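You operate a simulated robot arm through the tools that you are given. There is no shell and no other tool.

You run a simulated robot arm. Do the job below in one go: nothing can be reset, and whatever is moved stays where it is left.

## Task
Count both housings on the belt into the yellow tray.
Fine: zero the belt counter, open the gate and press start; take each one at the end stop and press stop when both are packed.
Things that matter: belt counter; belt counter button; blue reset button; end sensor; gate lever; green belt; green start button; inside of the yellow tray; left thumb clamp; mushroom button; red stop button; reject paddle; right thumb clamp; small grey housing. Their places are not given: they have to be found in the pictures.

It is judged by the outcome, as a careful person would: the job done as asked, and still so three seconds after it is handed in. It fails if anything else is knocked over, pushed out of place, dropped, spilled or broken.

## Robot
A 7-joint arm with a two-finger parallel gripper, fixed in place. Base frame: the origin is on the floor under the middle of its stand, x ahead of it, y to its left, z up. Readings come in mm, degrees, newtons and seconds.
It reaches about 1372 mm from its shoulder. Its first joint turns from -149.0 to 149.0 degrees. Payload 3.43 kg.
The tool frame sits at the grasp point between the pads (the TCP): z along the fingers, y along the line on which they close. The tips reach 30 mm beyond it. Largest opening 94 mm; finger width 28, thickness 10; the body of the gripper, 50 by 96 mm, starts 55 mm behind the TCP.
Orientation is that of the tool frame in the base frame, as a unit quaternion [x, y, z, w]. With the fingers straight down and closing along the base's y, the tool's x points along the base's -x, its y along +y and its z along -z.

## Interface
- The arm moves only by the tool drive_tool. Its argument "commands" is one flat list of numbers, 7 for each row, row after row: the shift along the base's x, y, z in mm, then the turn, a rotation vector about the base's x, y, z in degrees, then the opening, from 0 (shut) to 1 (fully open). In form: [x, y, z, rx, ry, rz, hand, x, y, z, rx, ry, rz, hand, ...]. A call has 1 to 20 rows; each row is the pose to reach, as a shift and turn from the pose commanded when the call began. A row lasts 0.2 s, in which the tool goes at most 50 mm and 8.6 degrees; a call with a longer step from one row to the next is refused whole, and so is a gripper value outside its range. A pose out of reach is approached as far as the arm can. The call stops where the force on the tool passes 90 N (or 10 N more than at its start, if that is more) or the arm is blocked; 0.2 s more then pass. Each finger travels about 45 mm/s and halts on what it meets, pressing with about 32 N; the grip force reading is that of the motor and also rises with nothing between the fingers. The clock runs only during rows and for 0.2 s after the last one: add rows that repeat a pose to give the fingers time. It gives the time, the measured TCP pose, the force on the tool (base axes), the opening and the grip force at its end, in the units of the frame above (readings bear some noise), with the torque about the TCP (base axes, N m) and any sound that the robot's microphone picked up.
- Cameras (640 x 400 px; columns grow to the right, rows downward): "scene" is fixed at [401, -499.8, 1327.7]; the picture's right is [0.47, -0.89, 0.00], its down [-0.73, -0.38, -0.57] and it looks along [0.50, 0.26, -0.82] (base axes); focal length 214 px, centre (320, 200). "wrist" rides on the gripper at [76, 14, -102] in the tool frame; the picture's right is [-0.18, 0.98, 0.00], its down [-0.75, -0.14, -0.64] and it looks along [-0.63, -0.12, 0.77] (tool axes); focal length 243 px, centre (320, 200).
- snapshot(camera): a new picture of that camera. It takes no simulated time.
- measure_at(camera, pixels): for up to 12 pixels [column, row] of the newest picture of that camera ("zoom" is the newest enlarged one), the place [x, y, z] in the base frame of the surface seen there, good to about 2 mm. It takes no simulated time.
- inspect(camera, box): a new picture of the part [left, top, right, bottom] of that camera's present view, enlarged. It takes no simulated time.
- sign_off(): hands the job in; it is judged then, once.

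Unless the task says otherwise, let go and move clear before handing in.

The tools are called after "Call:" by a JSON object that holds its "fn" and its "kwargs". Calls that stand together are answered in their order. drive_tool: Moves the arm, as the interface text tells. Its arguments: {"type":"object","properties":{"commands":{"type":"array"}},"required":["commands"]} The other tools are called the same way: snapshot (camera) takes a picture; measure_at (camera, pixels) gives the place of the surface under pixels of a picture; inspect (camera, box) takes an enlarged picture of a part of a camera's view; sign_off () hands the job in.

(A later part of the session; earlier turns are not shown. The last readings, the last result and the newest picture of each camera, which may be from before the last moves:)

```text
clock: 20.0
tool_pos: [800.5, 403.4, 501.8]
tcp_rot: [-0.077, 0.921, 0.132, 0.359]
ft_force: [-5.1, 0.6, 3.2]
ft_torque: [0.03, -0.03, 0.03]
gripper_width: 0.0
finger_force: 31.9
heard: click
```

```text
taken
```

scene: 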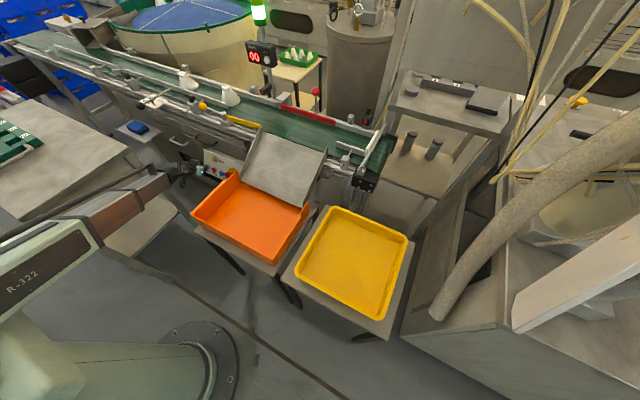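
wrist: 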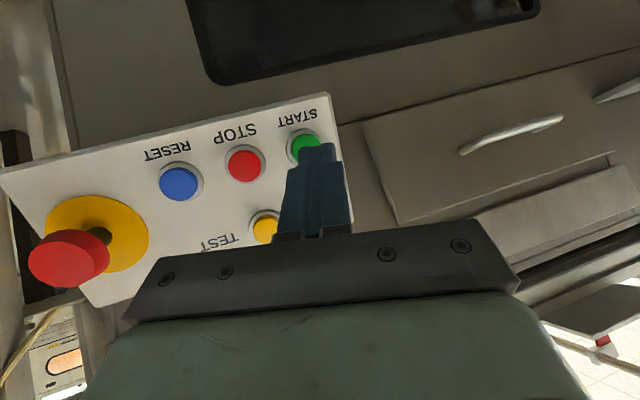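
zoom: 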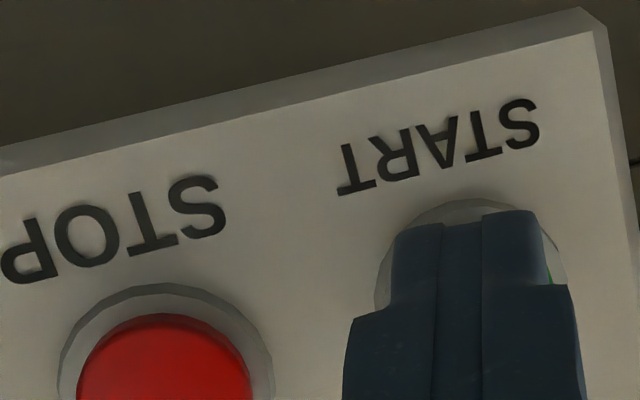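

A click was heard, the beacon at (258,12) is green, and the housings have advanced, so the belt is running. I'll back off the panel the way I came, right the hand and travel high toward the end stop.

Call:
{"fn": "drive_tool", "kwargs": {"commands": [-26, 0, 15, 0, 0, 0, 0, -52, 0, 29, 0, 0, 0, 0, -50, -15, 70, 0, 0, 0, 0, -55, -25, 115, 0, 0, 0, 0, -62, -32, 160, 0, 0, 0, 0, -70, -38, 205, 0, 0, 0, 0, -80, -43, 250, 0, 0, 0, 0, -80, -60, 290, -2.58, 7.03, -1.51, 0, -75, -80, 330, -5.17, 14.07, -3.02, 0, -65, -105, 365, -7.75, 21.1, -4.53, 0, -55, -135, 400, -10.33, 28.13, -6.04, 0, -40, -170, 430, -12.92, 35.17, -7.55, 0, -20, -210, 450, -15.5, 42.2, -9.06, 0, 8, -250, 450, -15.5, 42.2, -9.06, 0, 36, -290, 450, -15.5, 42.2, -9.06, 0, 64, -330, 450, -15.5, 42.2, -9.06, 0, 92, -370, 450, -15.5, 42.2, -9.06, 0, 120, -410, 450, -15.5, 42.2, -9.06, 0, 140, -455, 450, -15.5, 42.2, -9.06, 0, 150, -500, 450, -15.5, 42.2, -9.06, 0]}}

Call:
{"fn": "snapshot", "kwargs": {"camera": "scene"}}

Call:
{"fn": "snapshot", "kwargs": {"camera": "wrist"}}

```text
clock: 24.2
tool_pos: [953.0, -95.5, 950.1]
tcp_rot: [-0.001, 1.0, 0.001, 0.001]
ft_force: [-0.2, 0.3, 0.3]
ft_torque: [0.02, 0.0, 0.01]
gripper_width: 0.0
finger_force: 32.1
```

```text
taken
```

scene: 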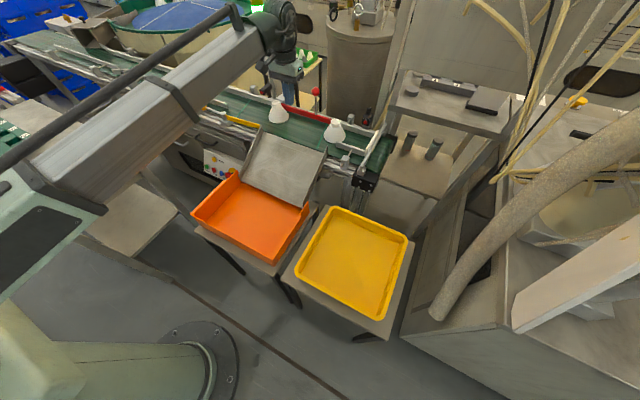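

```text
taken
```

wrist: 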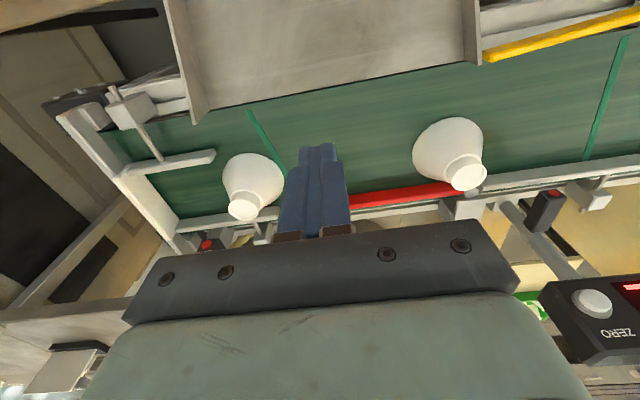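

Both housings are nearing the end: one at (333,132), the other at (278,112) in the scene picture. I'll enlarge to see whether the first lines up with the end guide.

Call:
{"fn": "inspect", "kwargs": {"camera": "scene", "box": [260, 90, 404, 180]}}

Call:
{"fn": "measure_at", "kwargs": {"camera": "zoom", "pixels": [[335, 140], [325, 195], [360, 240], [372, 262], [455, 285], [490, 250], [520, 180], [420, 175], [95, 65], [80, 110], [440, 290], [535, 170]]}}

Call:
{"fn": "measure_at", "kwargs": {"camera": "wrist", "pixels": [[243, 207], [255, 175], [185, 162], [210, 156], [145, 200], [130, 175], [160, 150], [465, 172], [450, 130], [205, 245], [220, 215], [300, 205]]}}

```text
4.44 times, centred on (332, 135) of scene
```

zoom: 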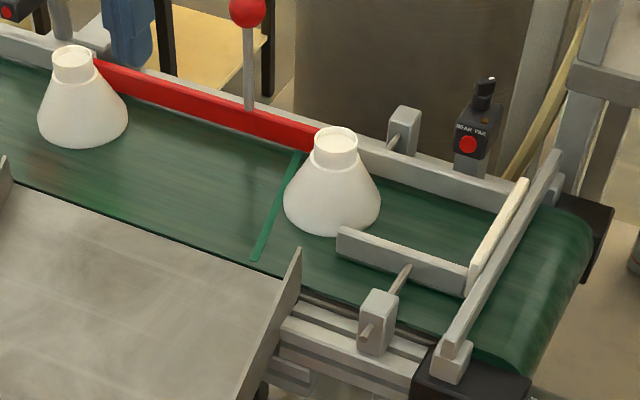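

```text
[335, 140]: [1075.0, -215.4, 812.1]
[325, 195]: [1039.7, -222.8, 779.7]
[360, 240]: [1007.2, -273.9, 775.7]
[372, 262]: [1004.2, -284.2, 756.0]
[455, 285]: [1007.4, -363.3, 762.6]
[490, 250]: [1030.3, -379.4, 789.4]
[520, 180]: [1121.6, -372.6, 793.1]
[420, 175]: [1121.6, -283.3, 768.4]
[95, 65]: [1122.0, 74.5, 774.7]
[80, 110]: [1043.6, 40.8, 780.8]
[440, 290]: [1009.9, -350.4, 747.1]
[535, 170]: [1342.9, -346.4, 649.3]
```

```text
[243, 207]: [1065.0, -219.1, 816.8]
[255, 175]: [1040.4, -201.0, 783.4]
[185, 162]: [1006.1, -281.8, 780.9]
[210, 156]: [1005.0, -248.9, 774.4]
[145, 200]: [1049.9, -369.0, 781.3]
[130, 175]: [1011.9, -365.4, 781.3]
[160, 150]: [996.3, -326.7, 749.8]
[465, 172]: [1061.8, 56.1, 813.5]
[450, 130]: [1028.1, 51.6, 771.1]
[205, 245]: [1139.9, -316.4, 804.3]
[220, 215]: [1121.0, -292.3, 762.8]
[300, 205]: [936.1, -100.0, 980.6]
```

The first housing (neck at about (1068,−217,812)) is lined up to pass the end guide, and it will stop against the white pad at y≈−372. I'll move above the expected resting place and open the fingers part way.

Call:
{"fn": "drive_tool", "kwargs": {"commands": [19, -38, 0, 0, 0, 0, 0.2, 38, -76, 0, 0, 0, 0, 0.7, 57, -115, 0, 0, 0, 0, 0.7, 77, -153, 0, 0, 0, 0, 0.7, 96, -192, 0, 0, 0, 0, 0.7, 115, -230, -10, 0, 0, 0, 0.7, 115, -230, -10, 0, 0, 0, 0.7]}}

Call:
{"fn": "snapshot", "kwargs": {"camera": "scene"}}

Call:
{"fn": "snapshot", "kwargs": {"camera": "wrist"}}

Call:
{"fn": "inspect", "kwargs": {"camera": "scene", "box": [260, 90, 404, 180]}}

```text
clock: 25.8
tool_pos: [1066.8, -328.2, 940.5]
tcp_rot: [0.001, 1.0, 0.001, 0.001]
ft_force: [0.1, -0.8, -0.3]
ft_torque: [0.01, 0.0, 0.02]
gripper_width: 65.9
finger_force: 0.1
```

```text
taken
```

scene: 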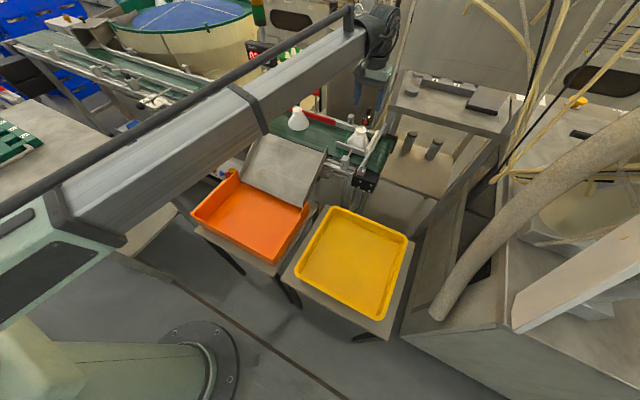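

```text
taken
```

wrist: 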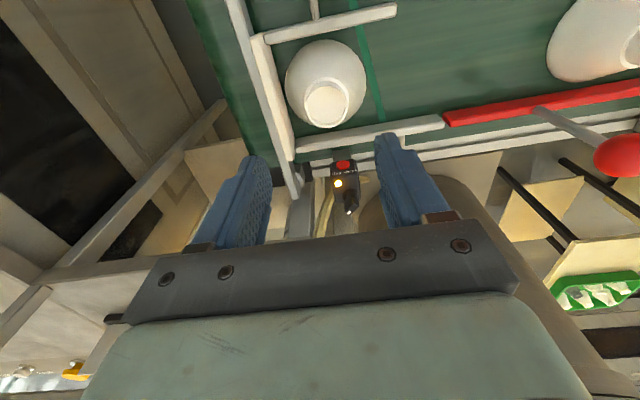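

```text
4.44 times, centred on (332, 135) of scene
```

zoom: 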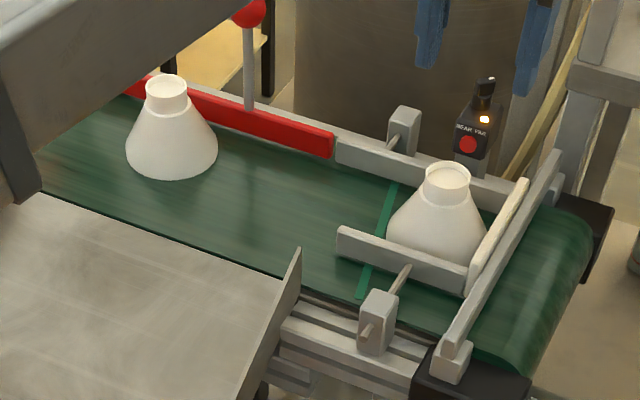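

The first housing rests at the end stop and the sensor lamp at (484,119) is lit. I'll measure its neck and shoulder for the grasp.

Call:
{"fn": "measure_at", "kwargs": {"camera": "zoom", "pixels": [[447, 168], [447, 175], [430, 178], [466, 178], [447, 195], [430, 200], [464, 200], [440, 225], [166, 82], [395, 220], [483, 230], [447, 185]]}}

Call:
{"fn": "measure_at", "kwargs": {"camera": "wrist", "pixels": [[327, 103], [327, 124], [306, 100], [348, 103], [327, 84], [320, 60], [300, 80], [352, 80], [325, 45], [285, 90], [345, 165], [350, 205]]}}

Call:
{"fn": "inspect", "kwargs": {"camera": "wrist", "box": [250, 20, 410, 140]}}

```text
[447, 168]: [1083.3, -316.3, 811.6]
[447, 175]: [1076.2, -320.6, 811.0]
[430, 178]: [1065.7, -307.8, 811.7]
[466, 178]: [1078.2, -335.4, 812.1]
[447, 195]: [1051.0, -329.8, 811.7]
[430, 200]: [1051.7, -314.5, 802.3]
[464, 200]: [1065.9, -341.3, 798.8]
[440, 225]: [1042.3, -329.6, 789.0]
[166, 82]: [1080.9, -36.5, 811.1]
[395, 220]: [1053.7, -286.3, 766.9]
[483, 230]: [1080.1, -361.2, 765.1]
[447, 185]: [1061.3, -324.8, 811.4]
```

```text
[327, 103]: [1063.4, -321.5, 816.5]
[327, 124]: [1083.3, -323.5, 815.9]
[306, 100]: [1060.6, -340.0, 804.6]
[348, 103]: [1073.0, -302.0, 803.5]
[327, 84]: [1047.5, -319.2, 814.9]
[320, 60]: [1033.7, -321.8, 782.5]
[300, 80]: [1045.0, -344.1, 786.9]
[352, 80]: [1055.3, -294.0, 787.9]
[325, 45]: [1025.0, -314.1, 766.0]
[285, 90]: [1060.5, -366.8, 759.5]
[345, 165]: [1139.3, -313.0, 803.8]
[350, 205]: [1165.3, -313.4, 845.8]
```

```text
3.33 times, centred on (330, 80) of wrist
```

zoom: 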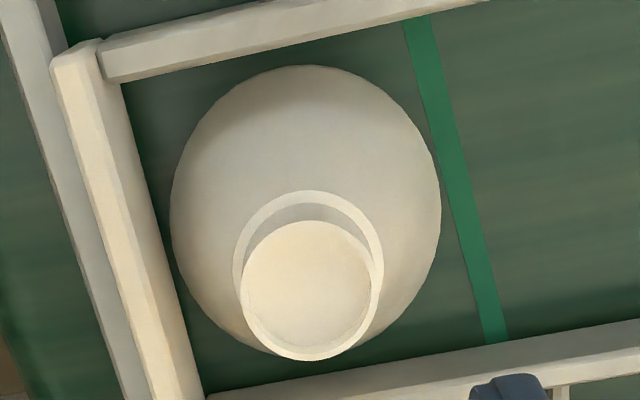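

The belt has auto-stopped with the first housing at the stop: neck centre about (1066.5,−322), top z≈812, shoulder at z≈792. I'll narrow the fingers to 56 mm and lower so the tips sit just above the shoulder.

Call:
{"fn": "drive_tool", "kwargs": {"commands": [0, 6, -40, 0, 0, 0, 0.6, 0, 6, -80, 0, 0, 0, 0.6, 0, 6, -105, 0, 0, 0, 0.6, 0, 6, -114, 0, 0, 0, 0.6, 0, 6, -114, 0, 0, 0, 0.6]}}

Call:
{"fn": "inspect", "kwargs": {"camera": "scene", "box": [310, 100, 406, 160]}}

Call:
{"fn": "snapshot", "kwargs": {"camera": "wrist"}}

```text
clock: 27.0
tool_pos: [1066.1, -320.5, 825.5]
tcp_rot: [-0.001, 1.0, 0.001, 0.001]
ft_force: [-0.7, 0.0, -0.2]
ft_torque: [0.03, 0.01, -0.04]
gripper_width: 56.6
finger_force: 0.0
```

```text
6.67 times, centred on (358, 130) of scene
```

zoom: 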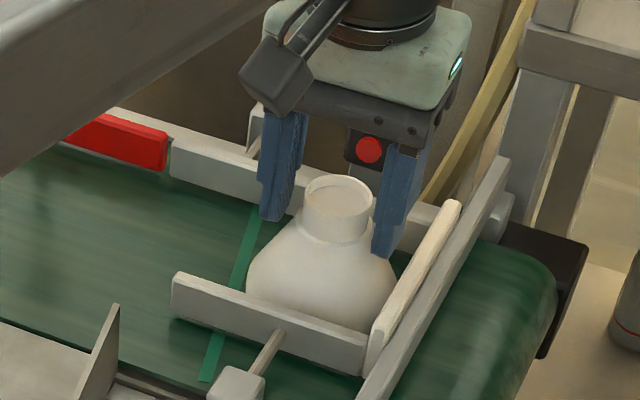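

```text
taken
```

wrist: 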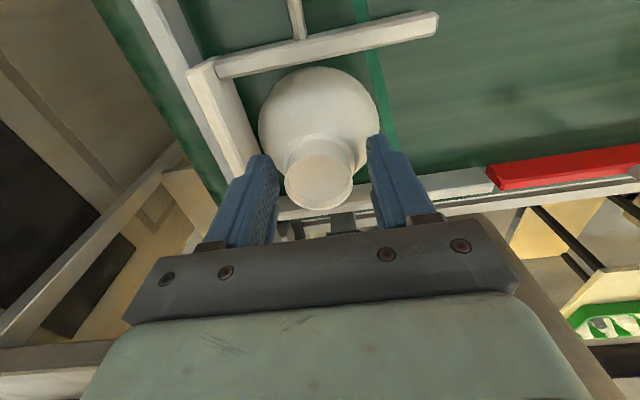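

The fingers straddle the neck evenly in the wrist picture, with the neck at (320,185) between tips at (262,165) and (378,145). I'll close on it.

Call:
{"fn": "drive_tool", "kwargs": {"commands": [0, 0, 0, 0, 0, 0, 0, 0, 0, 0, 0, 0, 0, 0, 0, 0, 0, 0, 0, 0, 0, 0, 0, 0, 0, 0, 0, 0]}}

Call:
{"fn": "inspect", "kwargs": {"camera": "scene", "box": [310, 100, 406, 160]}}

```text
clock: 28.0
tool_pos: [1064.9, -320.8, 826.7]
tcp_rot: [0.0, 1.0, 0.001, 0.001]
ft_force: [0.6, -2.5, 13.9]
ft_torque: [-0.12, -0.08, 0.07]
gripper_width: 47.1
finger_force: 31.7
```

```text
6.67 times, centred on (358, 130) of scene
```

zoom: 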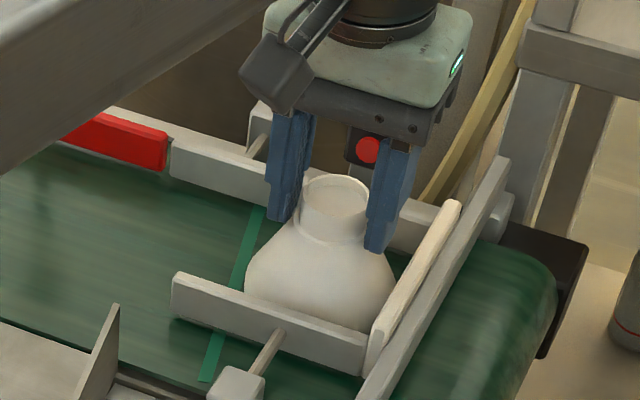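

The fingers stopped at 47 mm with 14 N upward, so the tips are on the sloping shoulder rather than the neck. I'll reopen, rise 5 mm and close again.

Call:
{"fn": "drive_tool", "kwargs": {"commands": [0, 0, 0, 0, 0, 0, 0.6, 0, 0, 0, 0, 0, 0, 0.6, 1, 0, 5, 0, 0, 0, 0.6, 1, 0, 5, 0, 0, 0, 0.6, 1, 0, 5, 0, 0, 0, 0.3, 1, 0, 5, 0, 0, 0, 0, 1, 0, 5, 0, 0, 0, 0, 1, 0, 5, 0, 0, 0, 0]}}

Call:
{"fn": "inspect", "kwargs": {"camera": "scene", "box": [310, 100, 406, 160]}}

```text
clock: 29.8
tool_pos: [1066.7, -321.6, 831.5]
tcp_rot: [0.0, 1.0, 0.001, 0.001]
ft_force: [0.7, -0.9, 14.7]
ft_torque: [-0.27, -0.08, 0.02]
gripper_width: 36.3
finger_force: 32.0
```

```text
6.67 times, centred on (358, 130) of scene
```

zoom: 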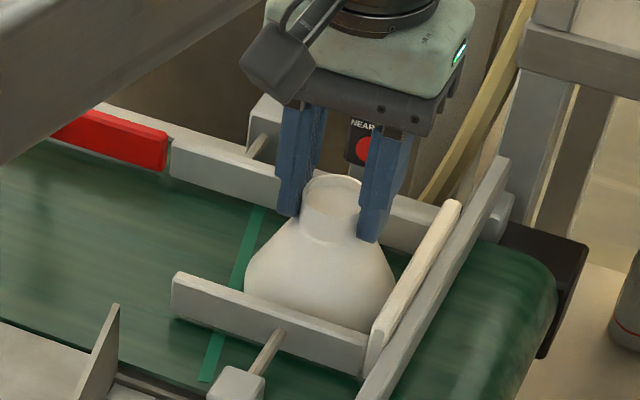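

The width is now 36 mm, which matches the neck, with the tips resting on the shoulder. I'll lift slowly by 20 mm and check that it is held.

Call:
{"fn": "drive_tool", "kwargs": {"commands": [0, 0, 3, 0, 0, 0, 0, 0, 0, 8, 0, 0, 0, 0, 0, 0, 14, 0, 0, 0, 0, 0, 0, 20, 0, 0, 0, 0, 0, 0, 20, 0, 0, 0, 0]}}

Call:
{"fn": "inspect", "kwargs": {"camera": "scene", "box": [310, 100, 406, 160]}}

Call:
{"fn": "snapshot", "kwargs": {"camera": "wrist"}}

```text
clock: 31.0
tool_pos: [1065.3, -321.1, 850.3]
tcp_rot: [0.0, 1.0, 0.001, 0.0]
ft_force: [0.1, -0.4, -0.8]
ft_torque: [0.0, -0.01, 0.01]
gripper_width: 36.3
finger_force: 32.3
```

```text
6.67 times, centred on (358, 130) of scene
```

zoom: 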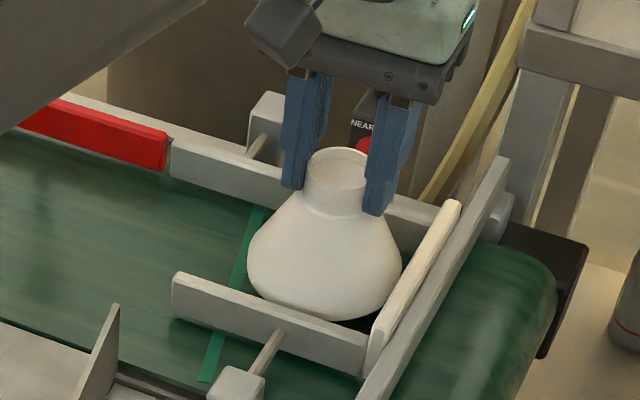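

```text
taken
```

wrist: 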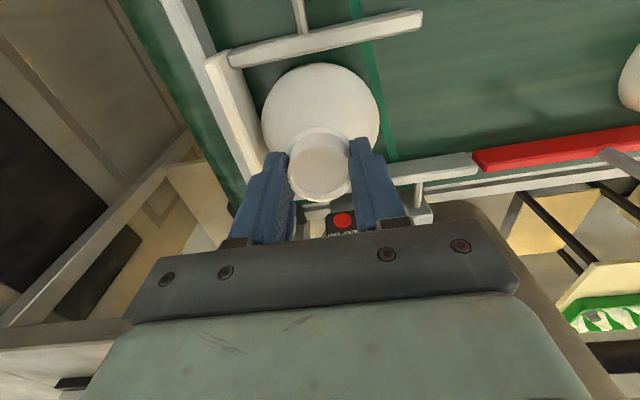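

The housing lifts cleanly (grip 36.3 mm, about 0.8 N). Before carrying it I'll measure the yellow tray's rim and floor.

Call:
{"fn": "snapshot", "kwargs": {"camera": "scene"}}

Call:
{"fn": "measure_at", "kwargs": {"camera": "scene", "pixels": [[331, 208], [405, 237], [379, 316], [297, 270], [345, 240], [385, 255], [360, 290], [320, 265], [352, 262], [370, 235], [335, 225], [372, 300]]}}

Call:
{"fn": "inspect", "kwargs": {"camera": "scene", "box": [270, 190, 430, 340]}}

```text
taken
```

scene: 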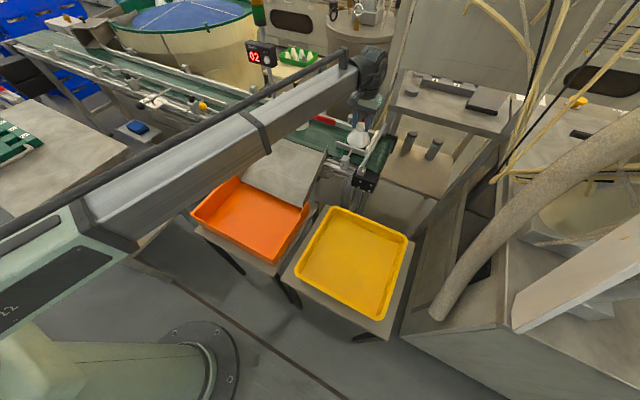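

```text
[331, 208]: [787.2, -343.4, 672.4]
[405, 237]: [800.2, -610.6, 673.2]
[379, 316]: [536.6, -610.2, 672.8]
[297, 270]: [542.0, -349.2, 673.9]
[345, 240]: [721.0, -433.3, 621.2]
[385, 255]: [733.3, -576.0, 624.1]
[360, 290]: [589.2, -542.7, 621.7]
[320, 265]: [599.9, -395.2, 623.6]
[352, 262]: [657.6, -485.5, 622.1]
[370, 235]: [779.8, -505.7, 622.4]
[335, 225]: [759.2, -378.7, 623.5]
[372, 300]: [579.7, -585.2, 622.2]
```

```text
2.67 times, centred on (350, 265) of scene
```

zoom: 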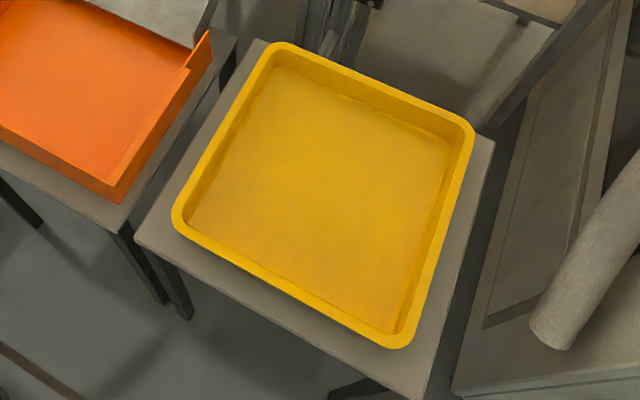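

The counter already shows 02 and the tray interior spans roughly x 550–790, y −355 to −600 with floor z≈622.5. I'll lift straight up and carry the first housing over (667,−420).

Call:
{"fn": "drive_tool", "kwargs": {"commands": [0, 0, 40, 0, 0, 0, 0, 0, 0, 80, 0, 0, 0, 0, -10, 0, 112, 0, 0, 0, 0, -50, -10, 112, 0, 0, 0, 0, -94, -22, 112, 0, 0, 0, 0, -138, -34, 112, 0, 0, 0, 0, -182, -46, 112, 0, 0, 0, 0, -226, -58, 112, 0, 0, 0, 0, -270, -70, 112, 0, 0, 0, 0, -314, -82, 112, 0, 0, 0, 0, -356, -92, 112, 0, 0, 0, 0, -398, -99, 110, 0, 0, 0, 0, -398, -99, 110, 0, 0, 0, 0]}}

Call:
{"fn": "snapshot", "kwargs": {"camera": "scene"}}

Call:
{"fn": "snapshot", "kwargs": {"camera": "wrist"}}

```text
clock: 33.8
tool_pos: [668.0, -420.7, 958.3]
tcp_rot: [0.0, 1.0, 0.001, 0.001]
ft_force: [0.9, 0.0, -0.8]
ft_torque: [-0.02, 0.0, 0.02]
gripper_width: 36.5
finger_force: 31.9
```

```text
taken
```

scene: 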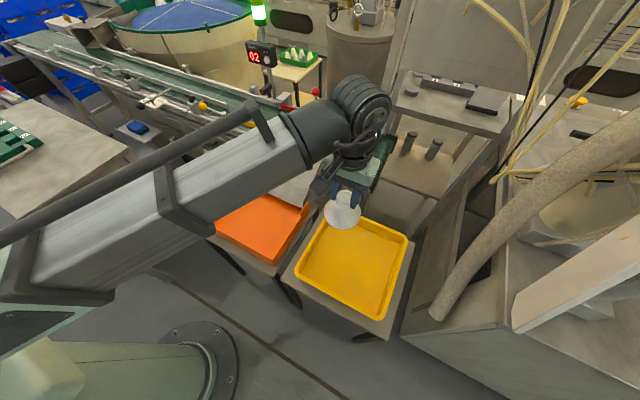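

```text
taken
```

wrist: 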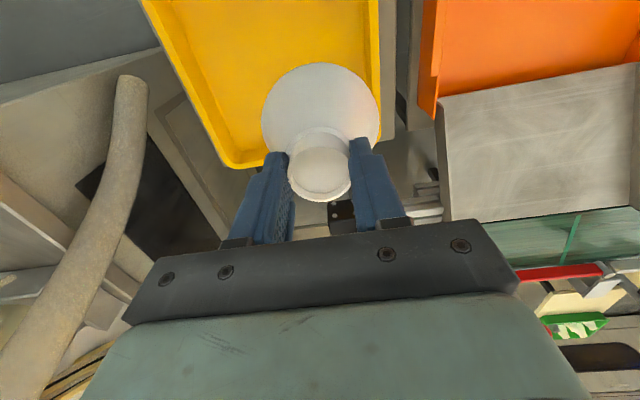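

The housing is held above the tray with its rim at (340,215), and the beacon is green again. I'll lower it to just above the tray floor.

Call:
{"fn": "drive_tool", "kwargs": {"commands": [0, -5, -45, 0, 0, 0, 0, 0, -5, -90, 0, 0, 0, 0, 0, -5, -135, 0, 0, 0, 0, 0, -5, -180, 0, 0, 0, 0, 0, -5, -215, 0, 0, 0, 0, 0, -5, -238, 0, 0, 0, 0, 0, -5, -245, 0, 0, 0, 0, 0, -5, -245, 0, 0, 0, 0]}}

Call:
{"fn": "inspect", "kwargs": {"camera": "scene", "box": [290, 180, 418, 300]}}

```text
clock: 35.6
tool_pos: [667.0, -425.3, 717.1]
tcp_rot: [0.0, 1.0, 0.001, 0.001]
ft_force: [-0.1, -0.7, -0.5]
ft_torque: [0.01, 0.04, -0.02]
gripper_width: 36.6
finger_force: 31.9
```

```text
3.33 times, centred on (354, 240) of scene
```

zoom: 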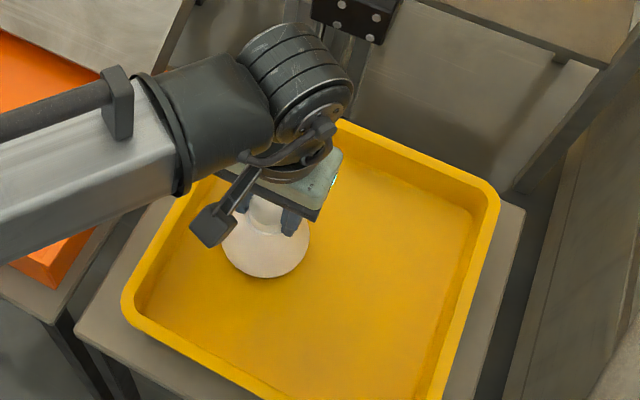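

The housing is about 10 mm above the floor with no contact yet. I'll ease it down in small steps until a light contact shows.

Call:
{"fn": "drive_tool", "kwargs": {"commands": [0, 0, -4, 0, 0, 0, 0, 0, 0, -7, 0, 0, 0, 0, 0, 0, -9, 0, 0, 0, 0, 0, 0, -9, 0, 0, 0, 0]}}

```text
clock: 36.6
tool_pos: [667.4, -425.4, 708.4]
tcp_rot: [0.0, 1.0, 0.001, 0.001]
ft_force: [-0.4, -0.4, -1.0]
ft_torque: [0.01, 0.01, 0.0]
gripper_width: 36.5
finger_force: 31.4
```

No contact yet at z=708.4, so I'll continue down 1 mm at a time.

Call:
{"fn": "drive_tool", "kwargs": {"commands": [0, 0, -1.5, 0, 0, 0, 0, 0, 0, -3, 0, 0, 0, 0, 0, 0, -3, 0, 0, 0, 0]}}

Call:
{"fn": "inspect", "kwargs": {"camera": "scene", "box": [310, 220, 374, 280]}}

```text
clock: 37.4
tool_pos: [667.4, -424.7, 706.8]
tcp_rot: [0.0, 1.0, 0.0, 0.002]
ft_force: [-0.4, -1.4, 34.0]
ft_torque: [-0.08, 0.06, 0.01]
gripper_width: 36.6
finger_force: 32.1
```

```text
6.67 times, centred on (342, 250) of scene
```

zoom: 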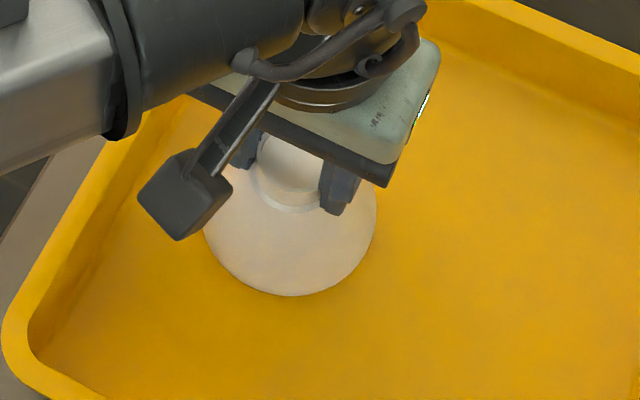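

Contact shows at 34 N, so it is on the floor. I'll relieve about 1 mm, open the fingers and lift straight off.

Call:
{"fn": "drive_tool", "kwargs": {"commands": [0, 0, 1.2, 0, 0, 0, 0, 0, 0, 1.2, 0, 0, 0, 0.3, 0, 0, 1.2, 0, 0, 0, 0.6, 0, 0, 1.2, 0, 0, 0, 0.6, 0, 0, 1.2, 0, 0, 0, 0.6, 0, 0, 20, 0, 0, 0, 0.6, 0, 0, 60, 0, 0, 0, 0.6, 0, 0, 105, 0, 0, 0, 0.6, 0, 0, 150, 0, 0, 0, 0.6, 0, 0, 195, 0, 0, 0, 0.6, 0, 0, 240, 0, 0, 0, 0.6]}}

Call:
{"fn": "snapshot", "kwargs": {"camera": "scene"}}

Call:
{"fn": "snapshot", "kwargs": {"camera": "wrist"}}

```text
clock: 39.8
tool_pos: [665.7, -425.3, 945.0]
tcp_rot: [0.0, 1.0, 0.001, 0.0]
ft_force: [-0.1, 0.6, -0.2]
ft_torque: [0.01, 0.0, 0.01]
gripper_width: 56.5
finger_force: 0.1
```

```text
taken
```

scene: 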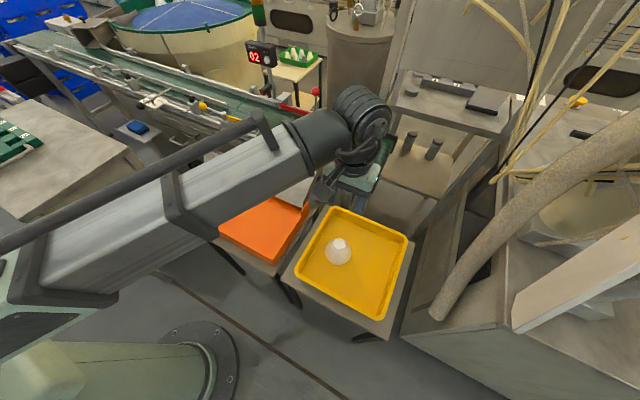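

```text
taken
```

wrist: 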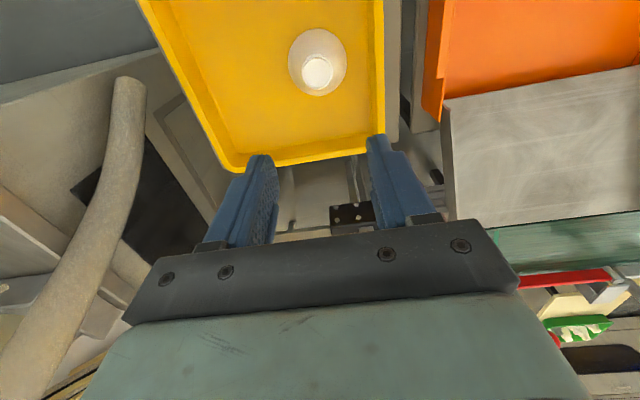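

The first housing stands upright in the tray at (338,252). The beacon has gone out, so the second should be at the end stop; I'll travel back above it.

Call:
{"fn": "drive_tool", "kwargs": {"commands": [44, 11, 0, 0, 0, 0, 0.6, 88, 22, 0, 0, 0, 0, 0.6, 132, 34, 0, 0, 0, 0, 0.6, 176, 46, 0, 0, 0, 0, 0.6, 220, 58, 0, 0, 0, 0, 0.6, 264, 70, 0, 0, 0, 0, 0.6, 308, 82, 0, 0, 0, 0, 0.6, 354, 93, 0, 0, 0, 0, 0.6, 400, 103, 0, 0, 0, 0, 0.6, 400, 103, 0, 0, 0, 0, 0.6]}}

Call:
{"fn": "inspect", "kwargs": {"camera": "scene", "box": [260, 90, 404, 180]}}

Call:
{"fn": "snapshot", "kwargs": {"camera": "wrist"}}

```text
clock: 42.0
tool_pos: [1070.2, -321.1, 942.3]
tcp_rot: [-0.001, 1.0, 0.001, 0.001]
ft_force: [-0.2, 0.3, 0.2]
ft_torque: [0.0, 0.0, -0.01]
gripper_width: 56.3
finger_force: 0.1
```

```text
4.44 times, centred on (332, 135) of scene
```

zoom: 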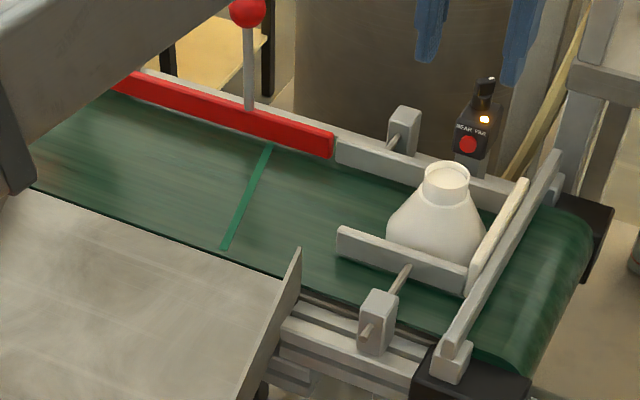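

```text
taken
```

wrist: 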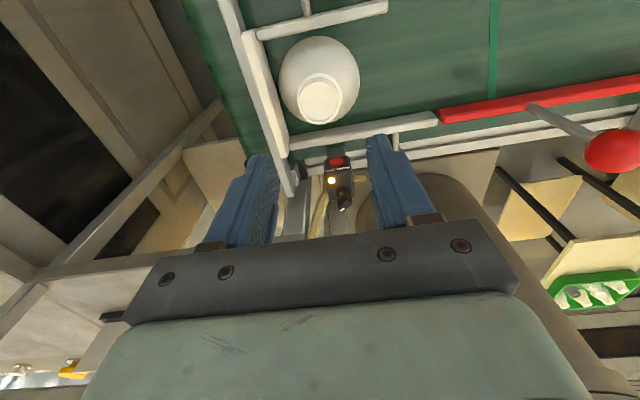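

The second housing rests at the stop with the sensor lamp lit at (484,119). I'll measure its neck centre.

Call:
{"fn": "measure_at", "kwargs": {"camera": "zoom", "pixels": [[447, 165], [447, 175], [430, 178], [466, 178], [447, 192], [430, 200], [464, 200], [447, 185]]}}

Call:
{"fn": "inspect", "kwargs": {"camera": "wrist", "box": [260, 20, 380, 140]}}

Call:
{"fn": "measure_at", "kwargs": {"camera": "wrist", "pixels": [[320, 100], [320, 121], [301, 98], [340, 99], [320, 82], [320, 50], [285, 80], [357, 75]]}}

```text
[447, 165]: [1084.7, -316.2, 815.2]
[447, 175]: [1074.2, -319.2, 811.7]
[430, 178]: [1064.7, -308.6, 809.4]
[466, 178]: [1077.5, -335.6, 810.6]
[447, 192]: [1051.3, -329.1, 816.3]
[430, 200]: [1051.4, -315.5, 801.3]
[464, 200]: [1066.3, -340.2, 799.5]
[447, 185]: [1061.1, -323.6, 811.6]
```

```text
3.33 times, centred on (320, 80) of wrist
```

zoom: 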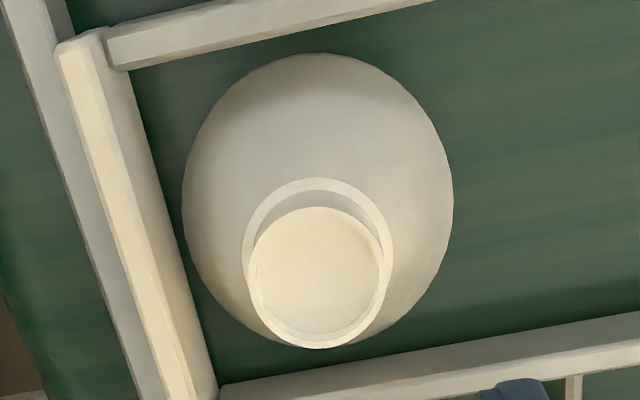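

```text
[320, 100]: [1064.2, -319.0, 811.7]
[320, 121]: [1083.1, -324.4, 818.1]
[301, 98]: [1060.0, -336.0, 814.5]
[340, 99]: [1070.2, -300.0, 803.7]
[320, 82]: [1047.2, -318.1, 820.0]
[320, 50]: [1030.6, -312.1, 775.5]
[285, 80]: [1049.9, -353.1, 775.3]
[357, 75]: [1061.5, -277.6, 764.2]
```

The second neck centre matches the first, at about (1066.5,−322). I'll lower to the same grasp height (z≈832) and close.

Call:
{"fn": "drive_tool", "kwargs": {"commands": [-1, 1, -40, 0, 0, 0, 0.6, -1, 1, -80, 0, 0, 0, 0.6, -1, 1, -105, 0, 0, 0, 0.6, -1, 1, -113, 0, 0, 0, 0.6, -1, 1, -113, 0, 0, 0, 0.6, -1, 1, -113, 0, 0, 0, 0.3, -1, 1, -113, 0, 0, 0, 0, -1, 1, -113, 0, 0, 0, 0, -1, 1, -113, 0, 0, 0, 0]}}

Call:
{"fn": "inspect", "kwargs": {"camera": "scene", "box": [310, 100, 406, 160]}}

```text
clock: 44.0
tool_pos: [1067.7, -320.9, 831.7]
tcp_rot: [0.0, 1.0, 0.001, 0.001]
ft_force: [1.2, -0.9, 3.4]
ft_torque: [-0.1, -0.04, 0.05]
gripper_width: 36.6
finger_force: 31.9
```

```text
6.67 times, centred on (358, 130) of scene
```

zoom: 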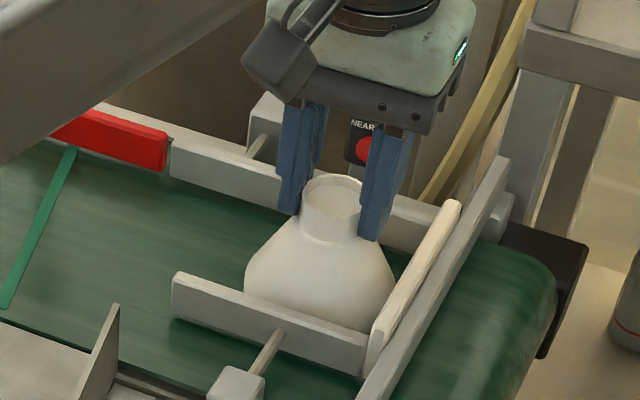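

The neck is gripped at 36.6 mm. I'll lift 25 mm and check the hold.

Call:
{"fn": "drive_tool", "kwargs": {"commands": [0, 0, 4, 0, 0, 0, 0, 0, 0, 10, 0, 0, 0, 0, 0, 0, 18, 0, 0, 0, 0, 0, 0, 25, 0, 0, 0, 0]}}

Call:
{"fn": "inspect", "kwargs": {"camera": "scene", "box": [310, 100, 406, 160]}}

```text
clock: 45.0
tool_pos: [1067.7, -321.0, 856.3]
tcp_rot: [0.001, 1.0, 0.0, 0.001]
ft_force: [-0.5, -0.3, -1.1]
ft_torque: [0.03, -0.01, 0.0]
gripper_width: 36.3
finger_force: 31.9
```

```text
6.67 times, centred on (358, 130) of scene
```

zoom: 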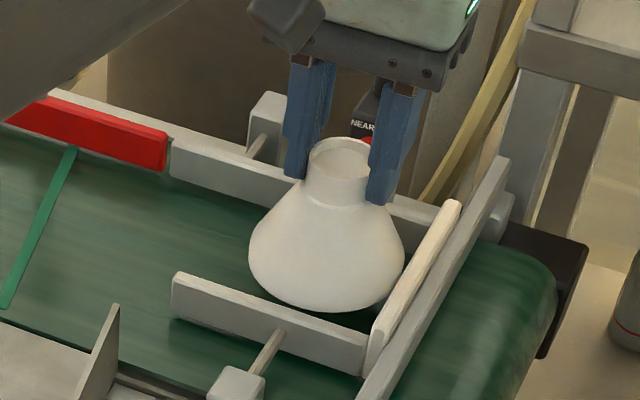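

It is held firmly. I'll lift higher and carry it above (667,−540) in the tray, clear of the first housing.

Call:
{"fn": "drive_tool", "kwargs": {"commands": [0, 0, 40, 0, 0, 0, 0, 0, 0, 80, 0, 0, 0, 0, -10, -4, 105, 0, 0, 0, 0, -49, -25, 105, 0, 0, 0, 0, -88, -46, 105, 0, 0, 0, 0, -127, -67, 105, 0, 0, 0, 0, -166, -88, 105, 0, 0, 0, 0, -205, -110, 105, 0, 0, 0, 0, -244, -132, 105, 0, 0, 0, 0, -283, -154, 105, 0, 0, 0, 0, -322, -176, 105, 0, 0, 0, 0, -361, -198, 105, 0, 0, 0, 0, -399, -218.5, 105, 0, 0, 0, 0, -399, -218.5, 105, 0, 0, 0, 0]}}

Call:
{"fn": "snapshot", "kwargs": {"camera": "scene"}}

Call:
{"fn": "snapshot", "kwargs": {"camera": "wrist"}}

```text
clock: 48.0
tool_pos: [667.9, -542.0, 960.6]
tcp_rot: [0.0, 1.0, 0.001, 0.002]
ft_force: [0.6, 0.0, 0.0]
ft_torque: [0.01, 0.01, -0.02]
gripper_width: 36.2
finger_force: 32.0
```

```text
taken
```

scene: 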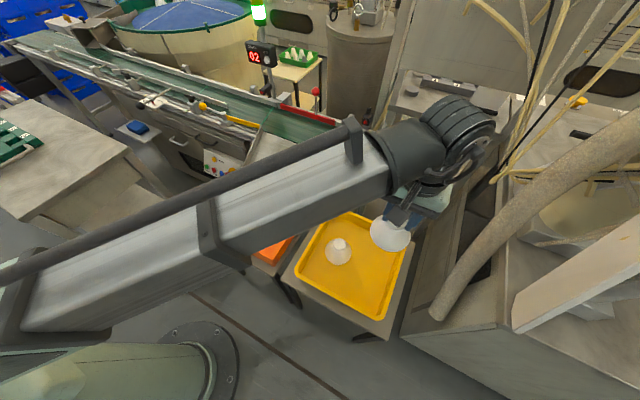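

```text
taken
```

wrist: 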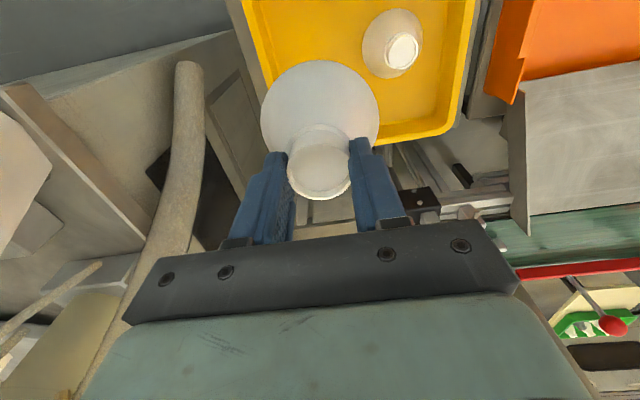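

The second housing hangs over the far half of the tray. A thick tan hose is nearby at (450,280), so I'll check its distance before lowering.

Call:
{"fn": "measure_at", "kwargs": {"camera": "scene", "pixels": [[435, 312], [445, 285], [460, 260], [480, 235], [520, 200], [407, 240], [415, 260], [388, 230], [340, 245], [440, 165], [470, 120]]}}

Call:
{"fn": "measure_at", "kwargs": {"camera": "wrist", "pixels": [[190, 100], [185, 180], [160, 250], [255, 60], [405, 48], [320, 175], [265, 120], [378, 120]]}}

```text
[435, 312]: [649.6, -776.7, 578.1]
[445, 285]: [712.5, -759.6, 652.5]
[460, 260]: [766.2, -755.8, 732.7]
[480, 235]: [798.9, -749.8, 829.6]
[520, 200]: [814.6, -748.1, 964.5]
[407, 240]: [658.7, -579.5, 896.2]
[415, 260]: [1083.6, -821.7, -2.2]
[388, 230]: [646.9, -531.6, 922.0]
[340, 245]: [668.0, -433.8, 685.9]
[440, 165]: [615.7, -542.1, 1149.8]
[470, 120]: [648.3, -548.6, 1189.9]
```

```text
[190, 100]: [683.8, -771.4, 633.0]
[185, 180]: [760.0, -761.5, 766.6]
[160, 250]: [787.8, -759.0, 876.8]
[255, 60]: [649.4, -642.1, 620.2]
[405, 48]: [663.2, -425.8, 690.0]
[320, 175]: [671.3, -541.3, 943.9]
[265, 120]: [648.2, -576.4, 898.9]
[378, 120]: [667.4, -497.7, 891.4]
```

The hose stays beyond y=−750, well clear. I'll lower the second housing to just above the tray floor.

Call:
{"fn": "drive_tool", "kwargs": {"commands": [0, 0, -45, 0, 0, 0, 0, 0, 0, -90, 0, 0, 0, 0, 0, 0, -135, 0, 0, 0, 0, 0, 0, -180, 0, 0, 0, 0, 0, 0, -215, 0, 0, 0, 0, 0, 0, -240, 0, 0, 0, 0, 0, 0, -250, 0, 0, 0, 0, 0, 0, -252.5, 0, 0, 0, 0, 0, 0, -252.5, 0, 0, 0, 0]}}

Call:
{"fn": "inspect", "kwargs": {"camera": "scene", "box": [290, 180, 434, 300]}}

```text
clock: 50.0
tool_pos: [669.0, -540.4, 709.4]
tcp_rot: [0.001, 1.0, 0.001, 0.0]
ft_force: [0.5, -0.6, 0.2]
ft_torque: [0.02, 0.07, 0.0]
gripper_width: 36.6
finger_force: 32.0
```

```text
3.33 times, centred on (362, 240) of scene
```

zoom: 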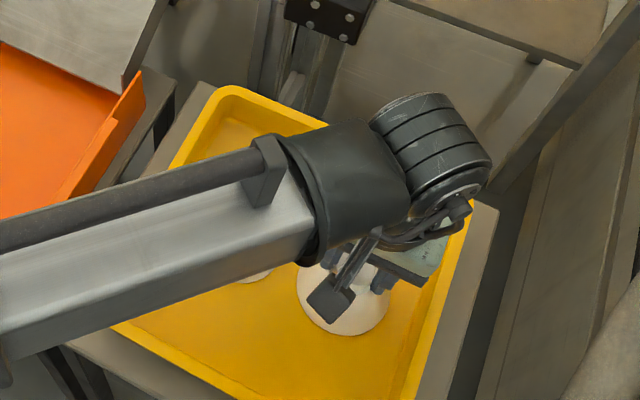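

No contact at z=709.4. I'll lower the last couple of millimetres.

Call:
{"fn": "drive_tool", "kwargs": {"commands": [0, 0, -1.5, 0, 0, 0, 0, 0, 0, -2.5, 0, 0, 0, 0, 0, 0, -2.5, 0, 0, 0, 0]}}

```text
clock: 50.8
tool_pos: [669.1, -538.9, 708.0]
tcp_rot: [0.0, 1.0, 0.0, 0.001]
ft_force: [0.9, -0.8, 7.3]
ft_torque: [-0.2, -0.02, 0.05]
gripper_width: 36.4
finger_force: 31.8
```

A light 7 N contact shows it is on the floor. I'll open the fingers and lift straight off.

Call:
{"fn": "drive_tool", "kwargs": {"commands": [0, 0, 0.3, 0, 0, 0, 0.3, 0, 0, 0.3, 0, 0, 0, 0.6, 0, 0, 0.3, 0, 0, 0, 0.6, 0, 0, 0.3, 0, 0, 0, 0.6, 0, 0, 20, 0, 0, 0, 0.6, 0, 0, 60, 0, 0, 0, 0.6, 0, 0, 105, 0, 0, 0, 0.6, 0, 0, 150, 0, 0, 0, 0.6, 0, 0, 195, 0, 0, 0, 0.6, 0, 0, 240, 0, 0, 0, 0.6]}}

Call:
{"fn": "snapshot", "kwargs": {"camera": "scene"}}

Call:
{"fn": "snapshot", "kwargs": {"camera": "wrist"}}

```text
clock: 53.0
tool_pos: [668.1, -539.3, 945.8]
tcp_rot: [0.0, 1.0, 0.0, 0.001]
ft_force: [0.0, -0.5, 0.0]
ft_torque: [0.01, -0.01, -0.03]
gripper_width: 56.5
finger_force: 0.1
```

```text
taken
```

scene: 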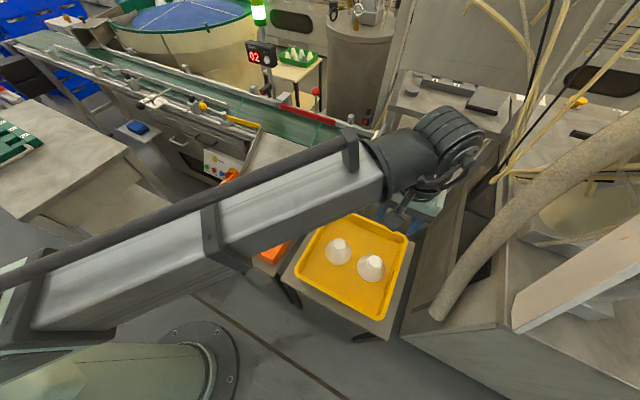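

```text
taken
```

wrist: 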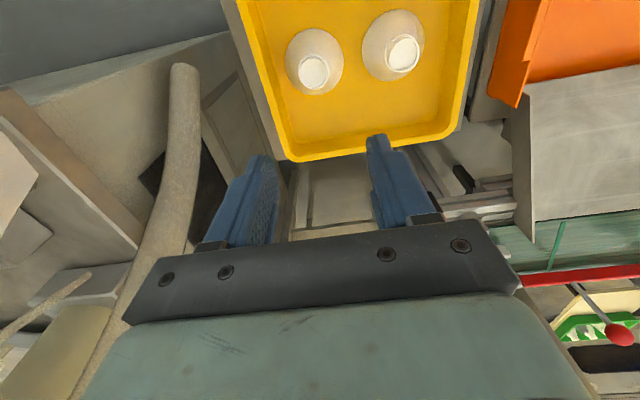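

Both housings stand upright in the tray at (338,250) and (370,267), and the counter reads 02. Now I'll travel back high with shut fingers toward the panel to press STOP.

Call:
{"fn": "drive_tool", "kwargs": {"commands": [6.2, 45.3, 0, 0, 0, 0, 0.6, 12.4, 90.7, 0, 0, 0, 0, 0.3, 18.6, 136, 0, 0, 0, 0, 0, 24.8, 181.3, 1, 0, 0, 0, 0, 31, 226.7, 1, 0, 0, 0, 0, 37.2, 272, 1, 0, 0, 0, 0, 43.4, 317.3, 2, 0, 0, 0, 0, 49.6, 362.7, 2, 0, 0, 0, 0, 55.8, 408, 2, 0, 0, 0, 0, 62, 453.3, 3, 0, 0, 0, 0, 68.2, 498.7, 3, 0, 0, 0, 0, 74.4, 544, 3, 0, 0, 0, 0, 80.6, 589.3, 4, 0, 0, 0, 0, 86.8, 634.7, 4, 0, 0, 0, 0, 93, 680, 4, 0, 0, 0, 0, 93, 680, 4, 0, 0, 0, 0]}}

Call:
{"fn": "snapshot", "kwargs": {"camera": "scene"}}

```text
clock: 56.4
tool_pos: [762.3, 140.3, 950.0]
tcp_rot: [0.0, 1.0, 0.001, 0.001]
ft_force: [0.0, 0.0, -0.9]
ft_torque: [0.02, -0.04, -0.02]
gripper_width: 0.0
finger_force: 31.7
```

```text
taken
```

scene: 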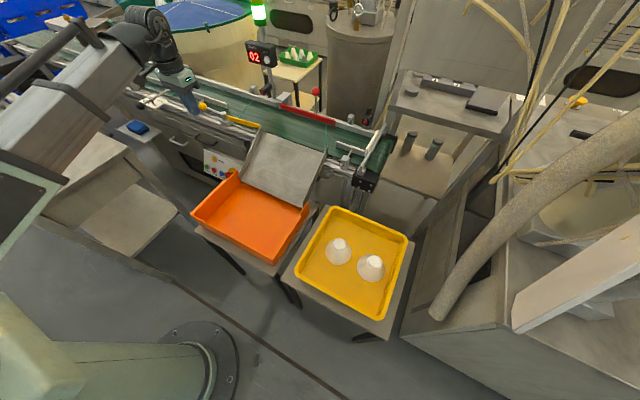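

Both housings are steady in the tray and the path is clear. I'll tilt the hand as before and descend to the stand-off in front of STOP.

Call:
{"fn": "drive_tool", "kwargs": {"commands": [-10, 30, -20, 2.58, -7.03, 1.51, 0, -20, 62, -50, 5.17, -14.07, 3.02, 0, -28, 95, -85, 7.75, -21.1, 4.53, 0, -34, 125, -120, 10.33, -28.13, 6.04, 0, -38, 150, -160, 12.92, -35.17, 7.55, 0, -41, 170, -200, 15.5, -42.2, 9.06, 0, -41, 174, -240, 15.5, -42.2, 9.06, 0, -35, 178, -280, 15.5, -42.2, 9.06, 0, -29, 184, -320, 15.5, -42.2, 9.06, 0, -22, 190, -360, 15.5, -42.2, 9.06, 0, -14, 198, -395, 15.5, -42.2, 9.06, 0, -6.5, 212, -421, 15.5, -42.2, 9.06, 0, -6.5, 212, -421, 15.5, -42.2, 9.06, 0]}}

Call:
{"fn": "snapshot", "kwargs": {"camera": "wrist"}}

Call:
{"fn": "inspect", "kwargs": {"camera": "scene", "box": [60, 100, 260, 225]}}

```text
clock: 59.2
tool_pos: [754.0, 352.0, 529.2]
tcp_rot: [-0.078, 0.921, 0.132, 0.359]
ft_force: [-0.2, 0.1, 0.2]
ft_torque: [-0.01, 0.02, 0.01]
gripper_width: 0.1
finger_force: 31.8
```

```text
taken
```

wrist: 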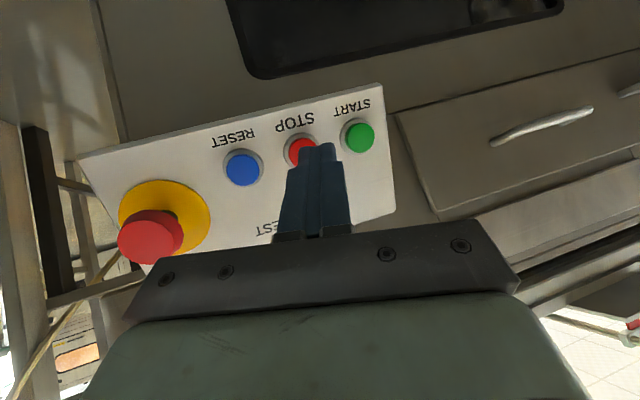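

```text
3.20 times, centred on (160, 162) of scene
```

zoom: 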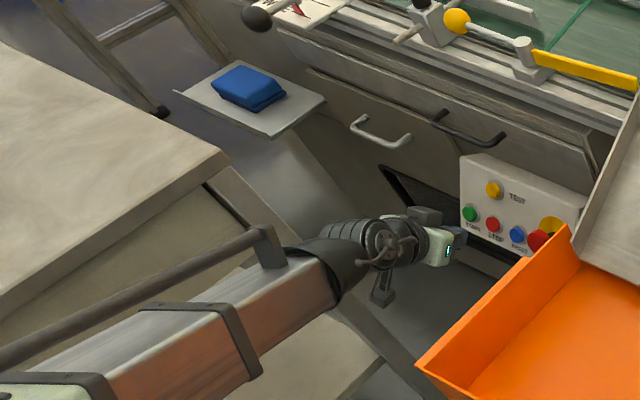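

The tips line up with STOP at (300,148) just as they did with START. I'll advance with the same motion to near contact.

Call:
{"fn": "drive_tool", "kwargs": {"commands": [16, 1, -12.4, 0, 0, 0, 0, 27, 1, -18.3, 0, 0, 0, 0, 33, 1, -21.8, 0, 0, 0, 0, 36.8, 1, -24.2, 0, 0, 0, 0, 36.8, 1, -24.2, 0, 0, 0, 0]}}

Call:
{"fn": "inspect", "kwargs": {"camera": "wrist", "box": [200, 90, 400, 215]}}

```text
clock: 60.4
tool_pos: [791.8, 352.7, 506.2]
tcp_rot: [-0.078, 0.92, 0.133, 0.36]
ft_force: [-0.4, -0.3, 0.3]
ft_torque: [-0.02, -0.02, -0.01]
gripper_width: 0.1
finger_force: 31.8
```

```text
3.20 times, centred on (300, 152) of wrist
```

zoom: 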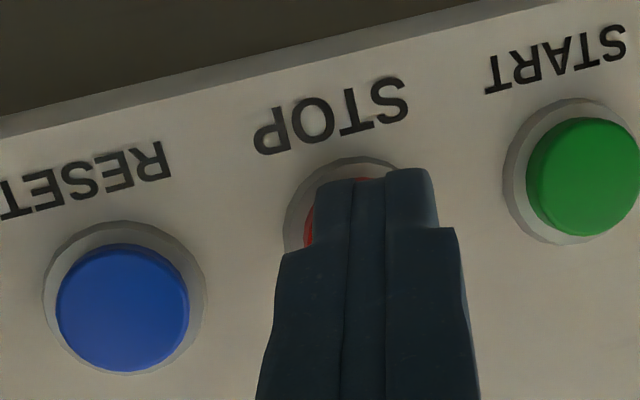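

The tips sit over STOP only, well away from START and RESET. I'll press it in.

Call:
{"fn": "drive_tool", "kwargs": {"commands": [3.5, -1, -2, 0, 0, 0, 0, 6.1, -1, -3.4, 0, 0, 0, 0, 8.7, -1, -4.9, 0, 0, 0, 0, 8.7, -1, -4.9, 0, 0, 0, 0]}}

Call:
{"fn": "snapshot", "kwargs": {"camera": "scene"}}

Call:
{"fn": "inspect", "kwargs": {"camera": "scene", "box": [230, 0, 294, 70]}}

```text
clock: 61.4
tool_pos: [800.0, 352.8, 501.0]
tcp_rot: [-0.078, 0.92, 0.133, 0.36]
ft_force: [-4.8, 0.4, 3.7]
ft_torque: [0.0, -0.05, 0.01]
gripper_width: 0.1
finger_force: 32.0
heard: click
```

```text
taken
```

scene: 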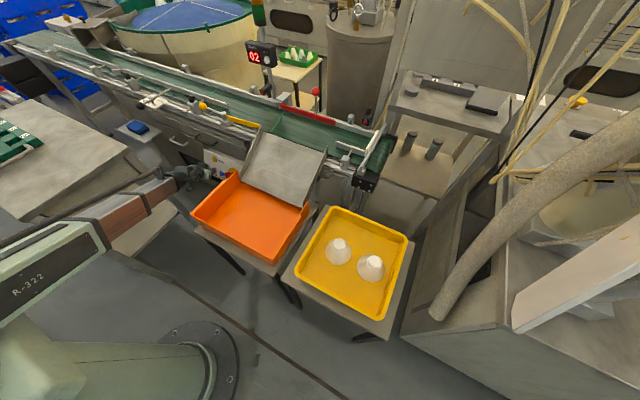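

```text
5.71 times, centred on (262, 35) of scene
```

zoom: 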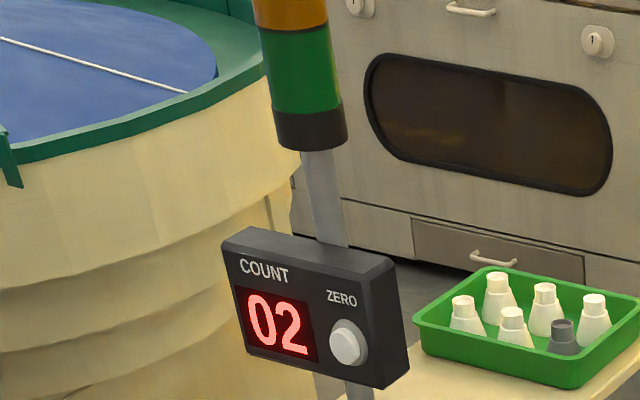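

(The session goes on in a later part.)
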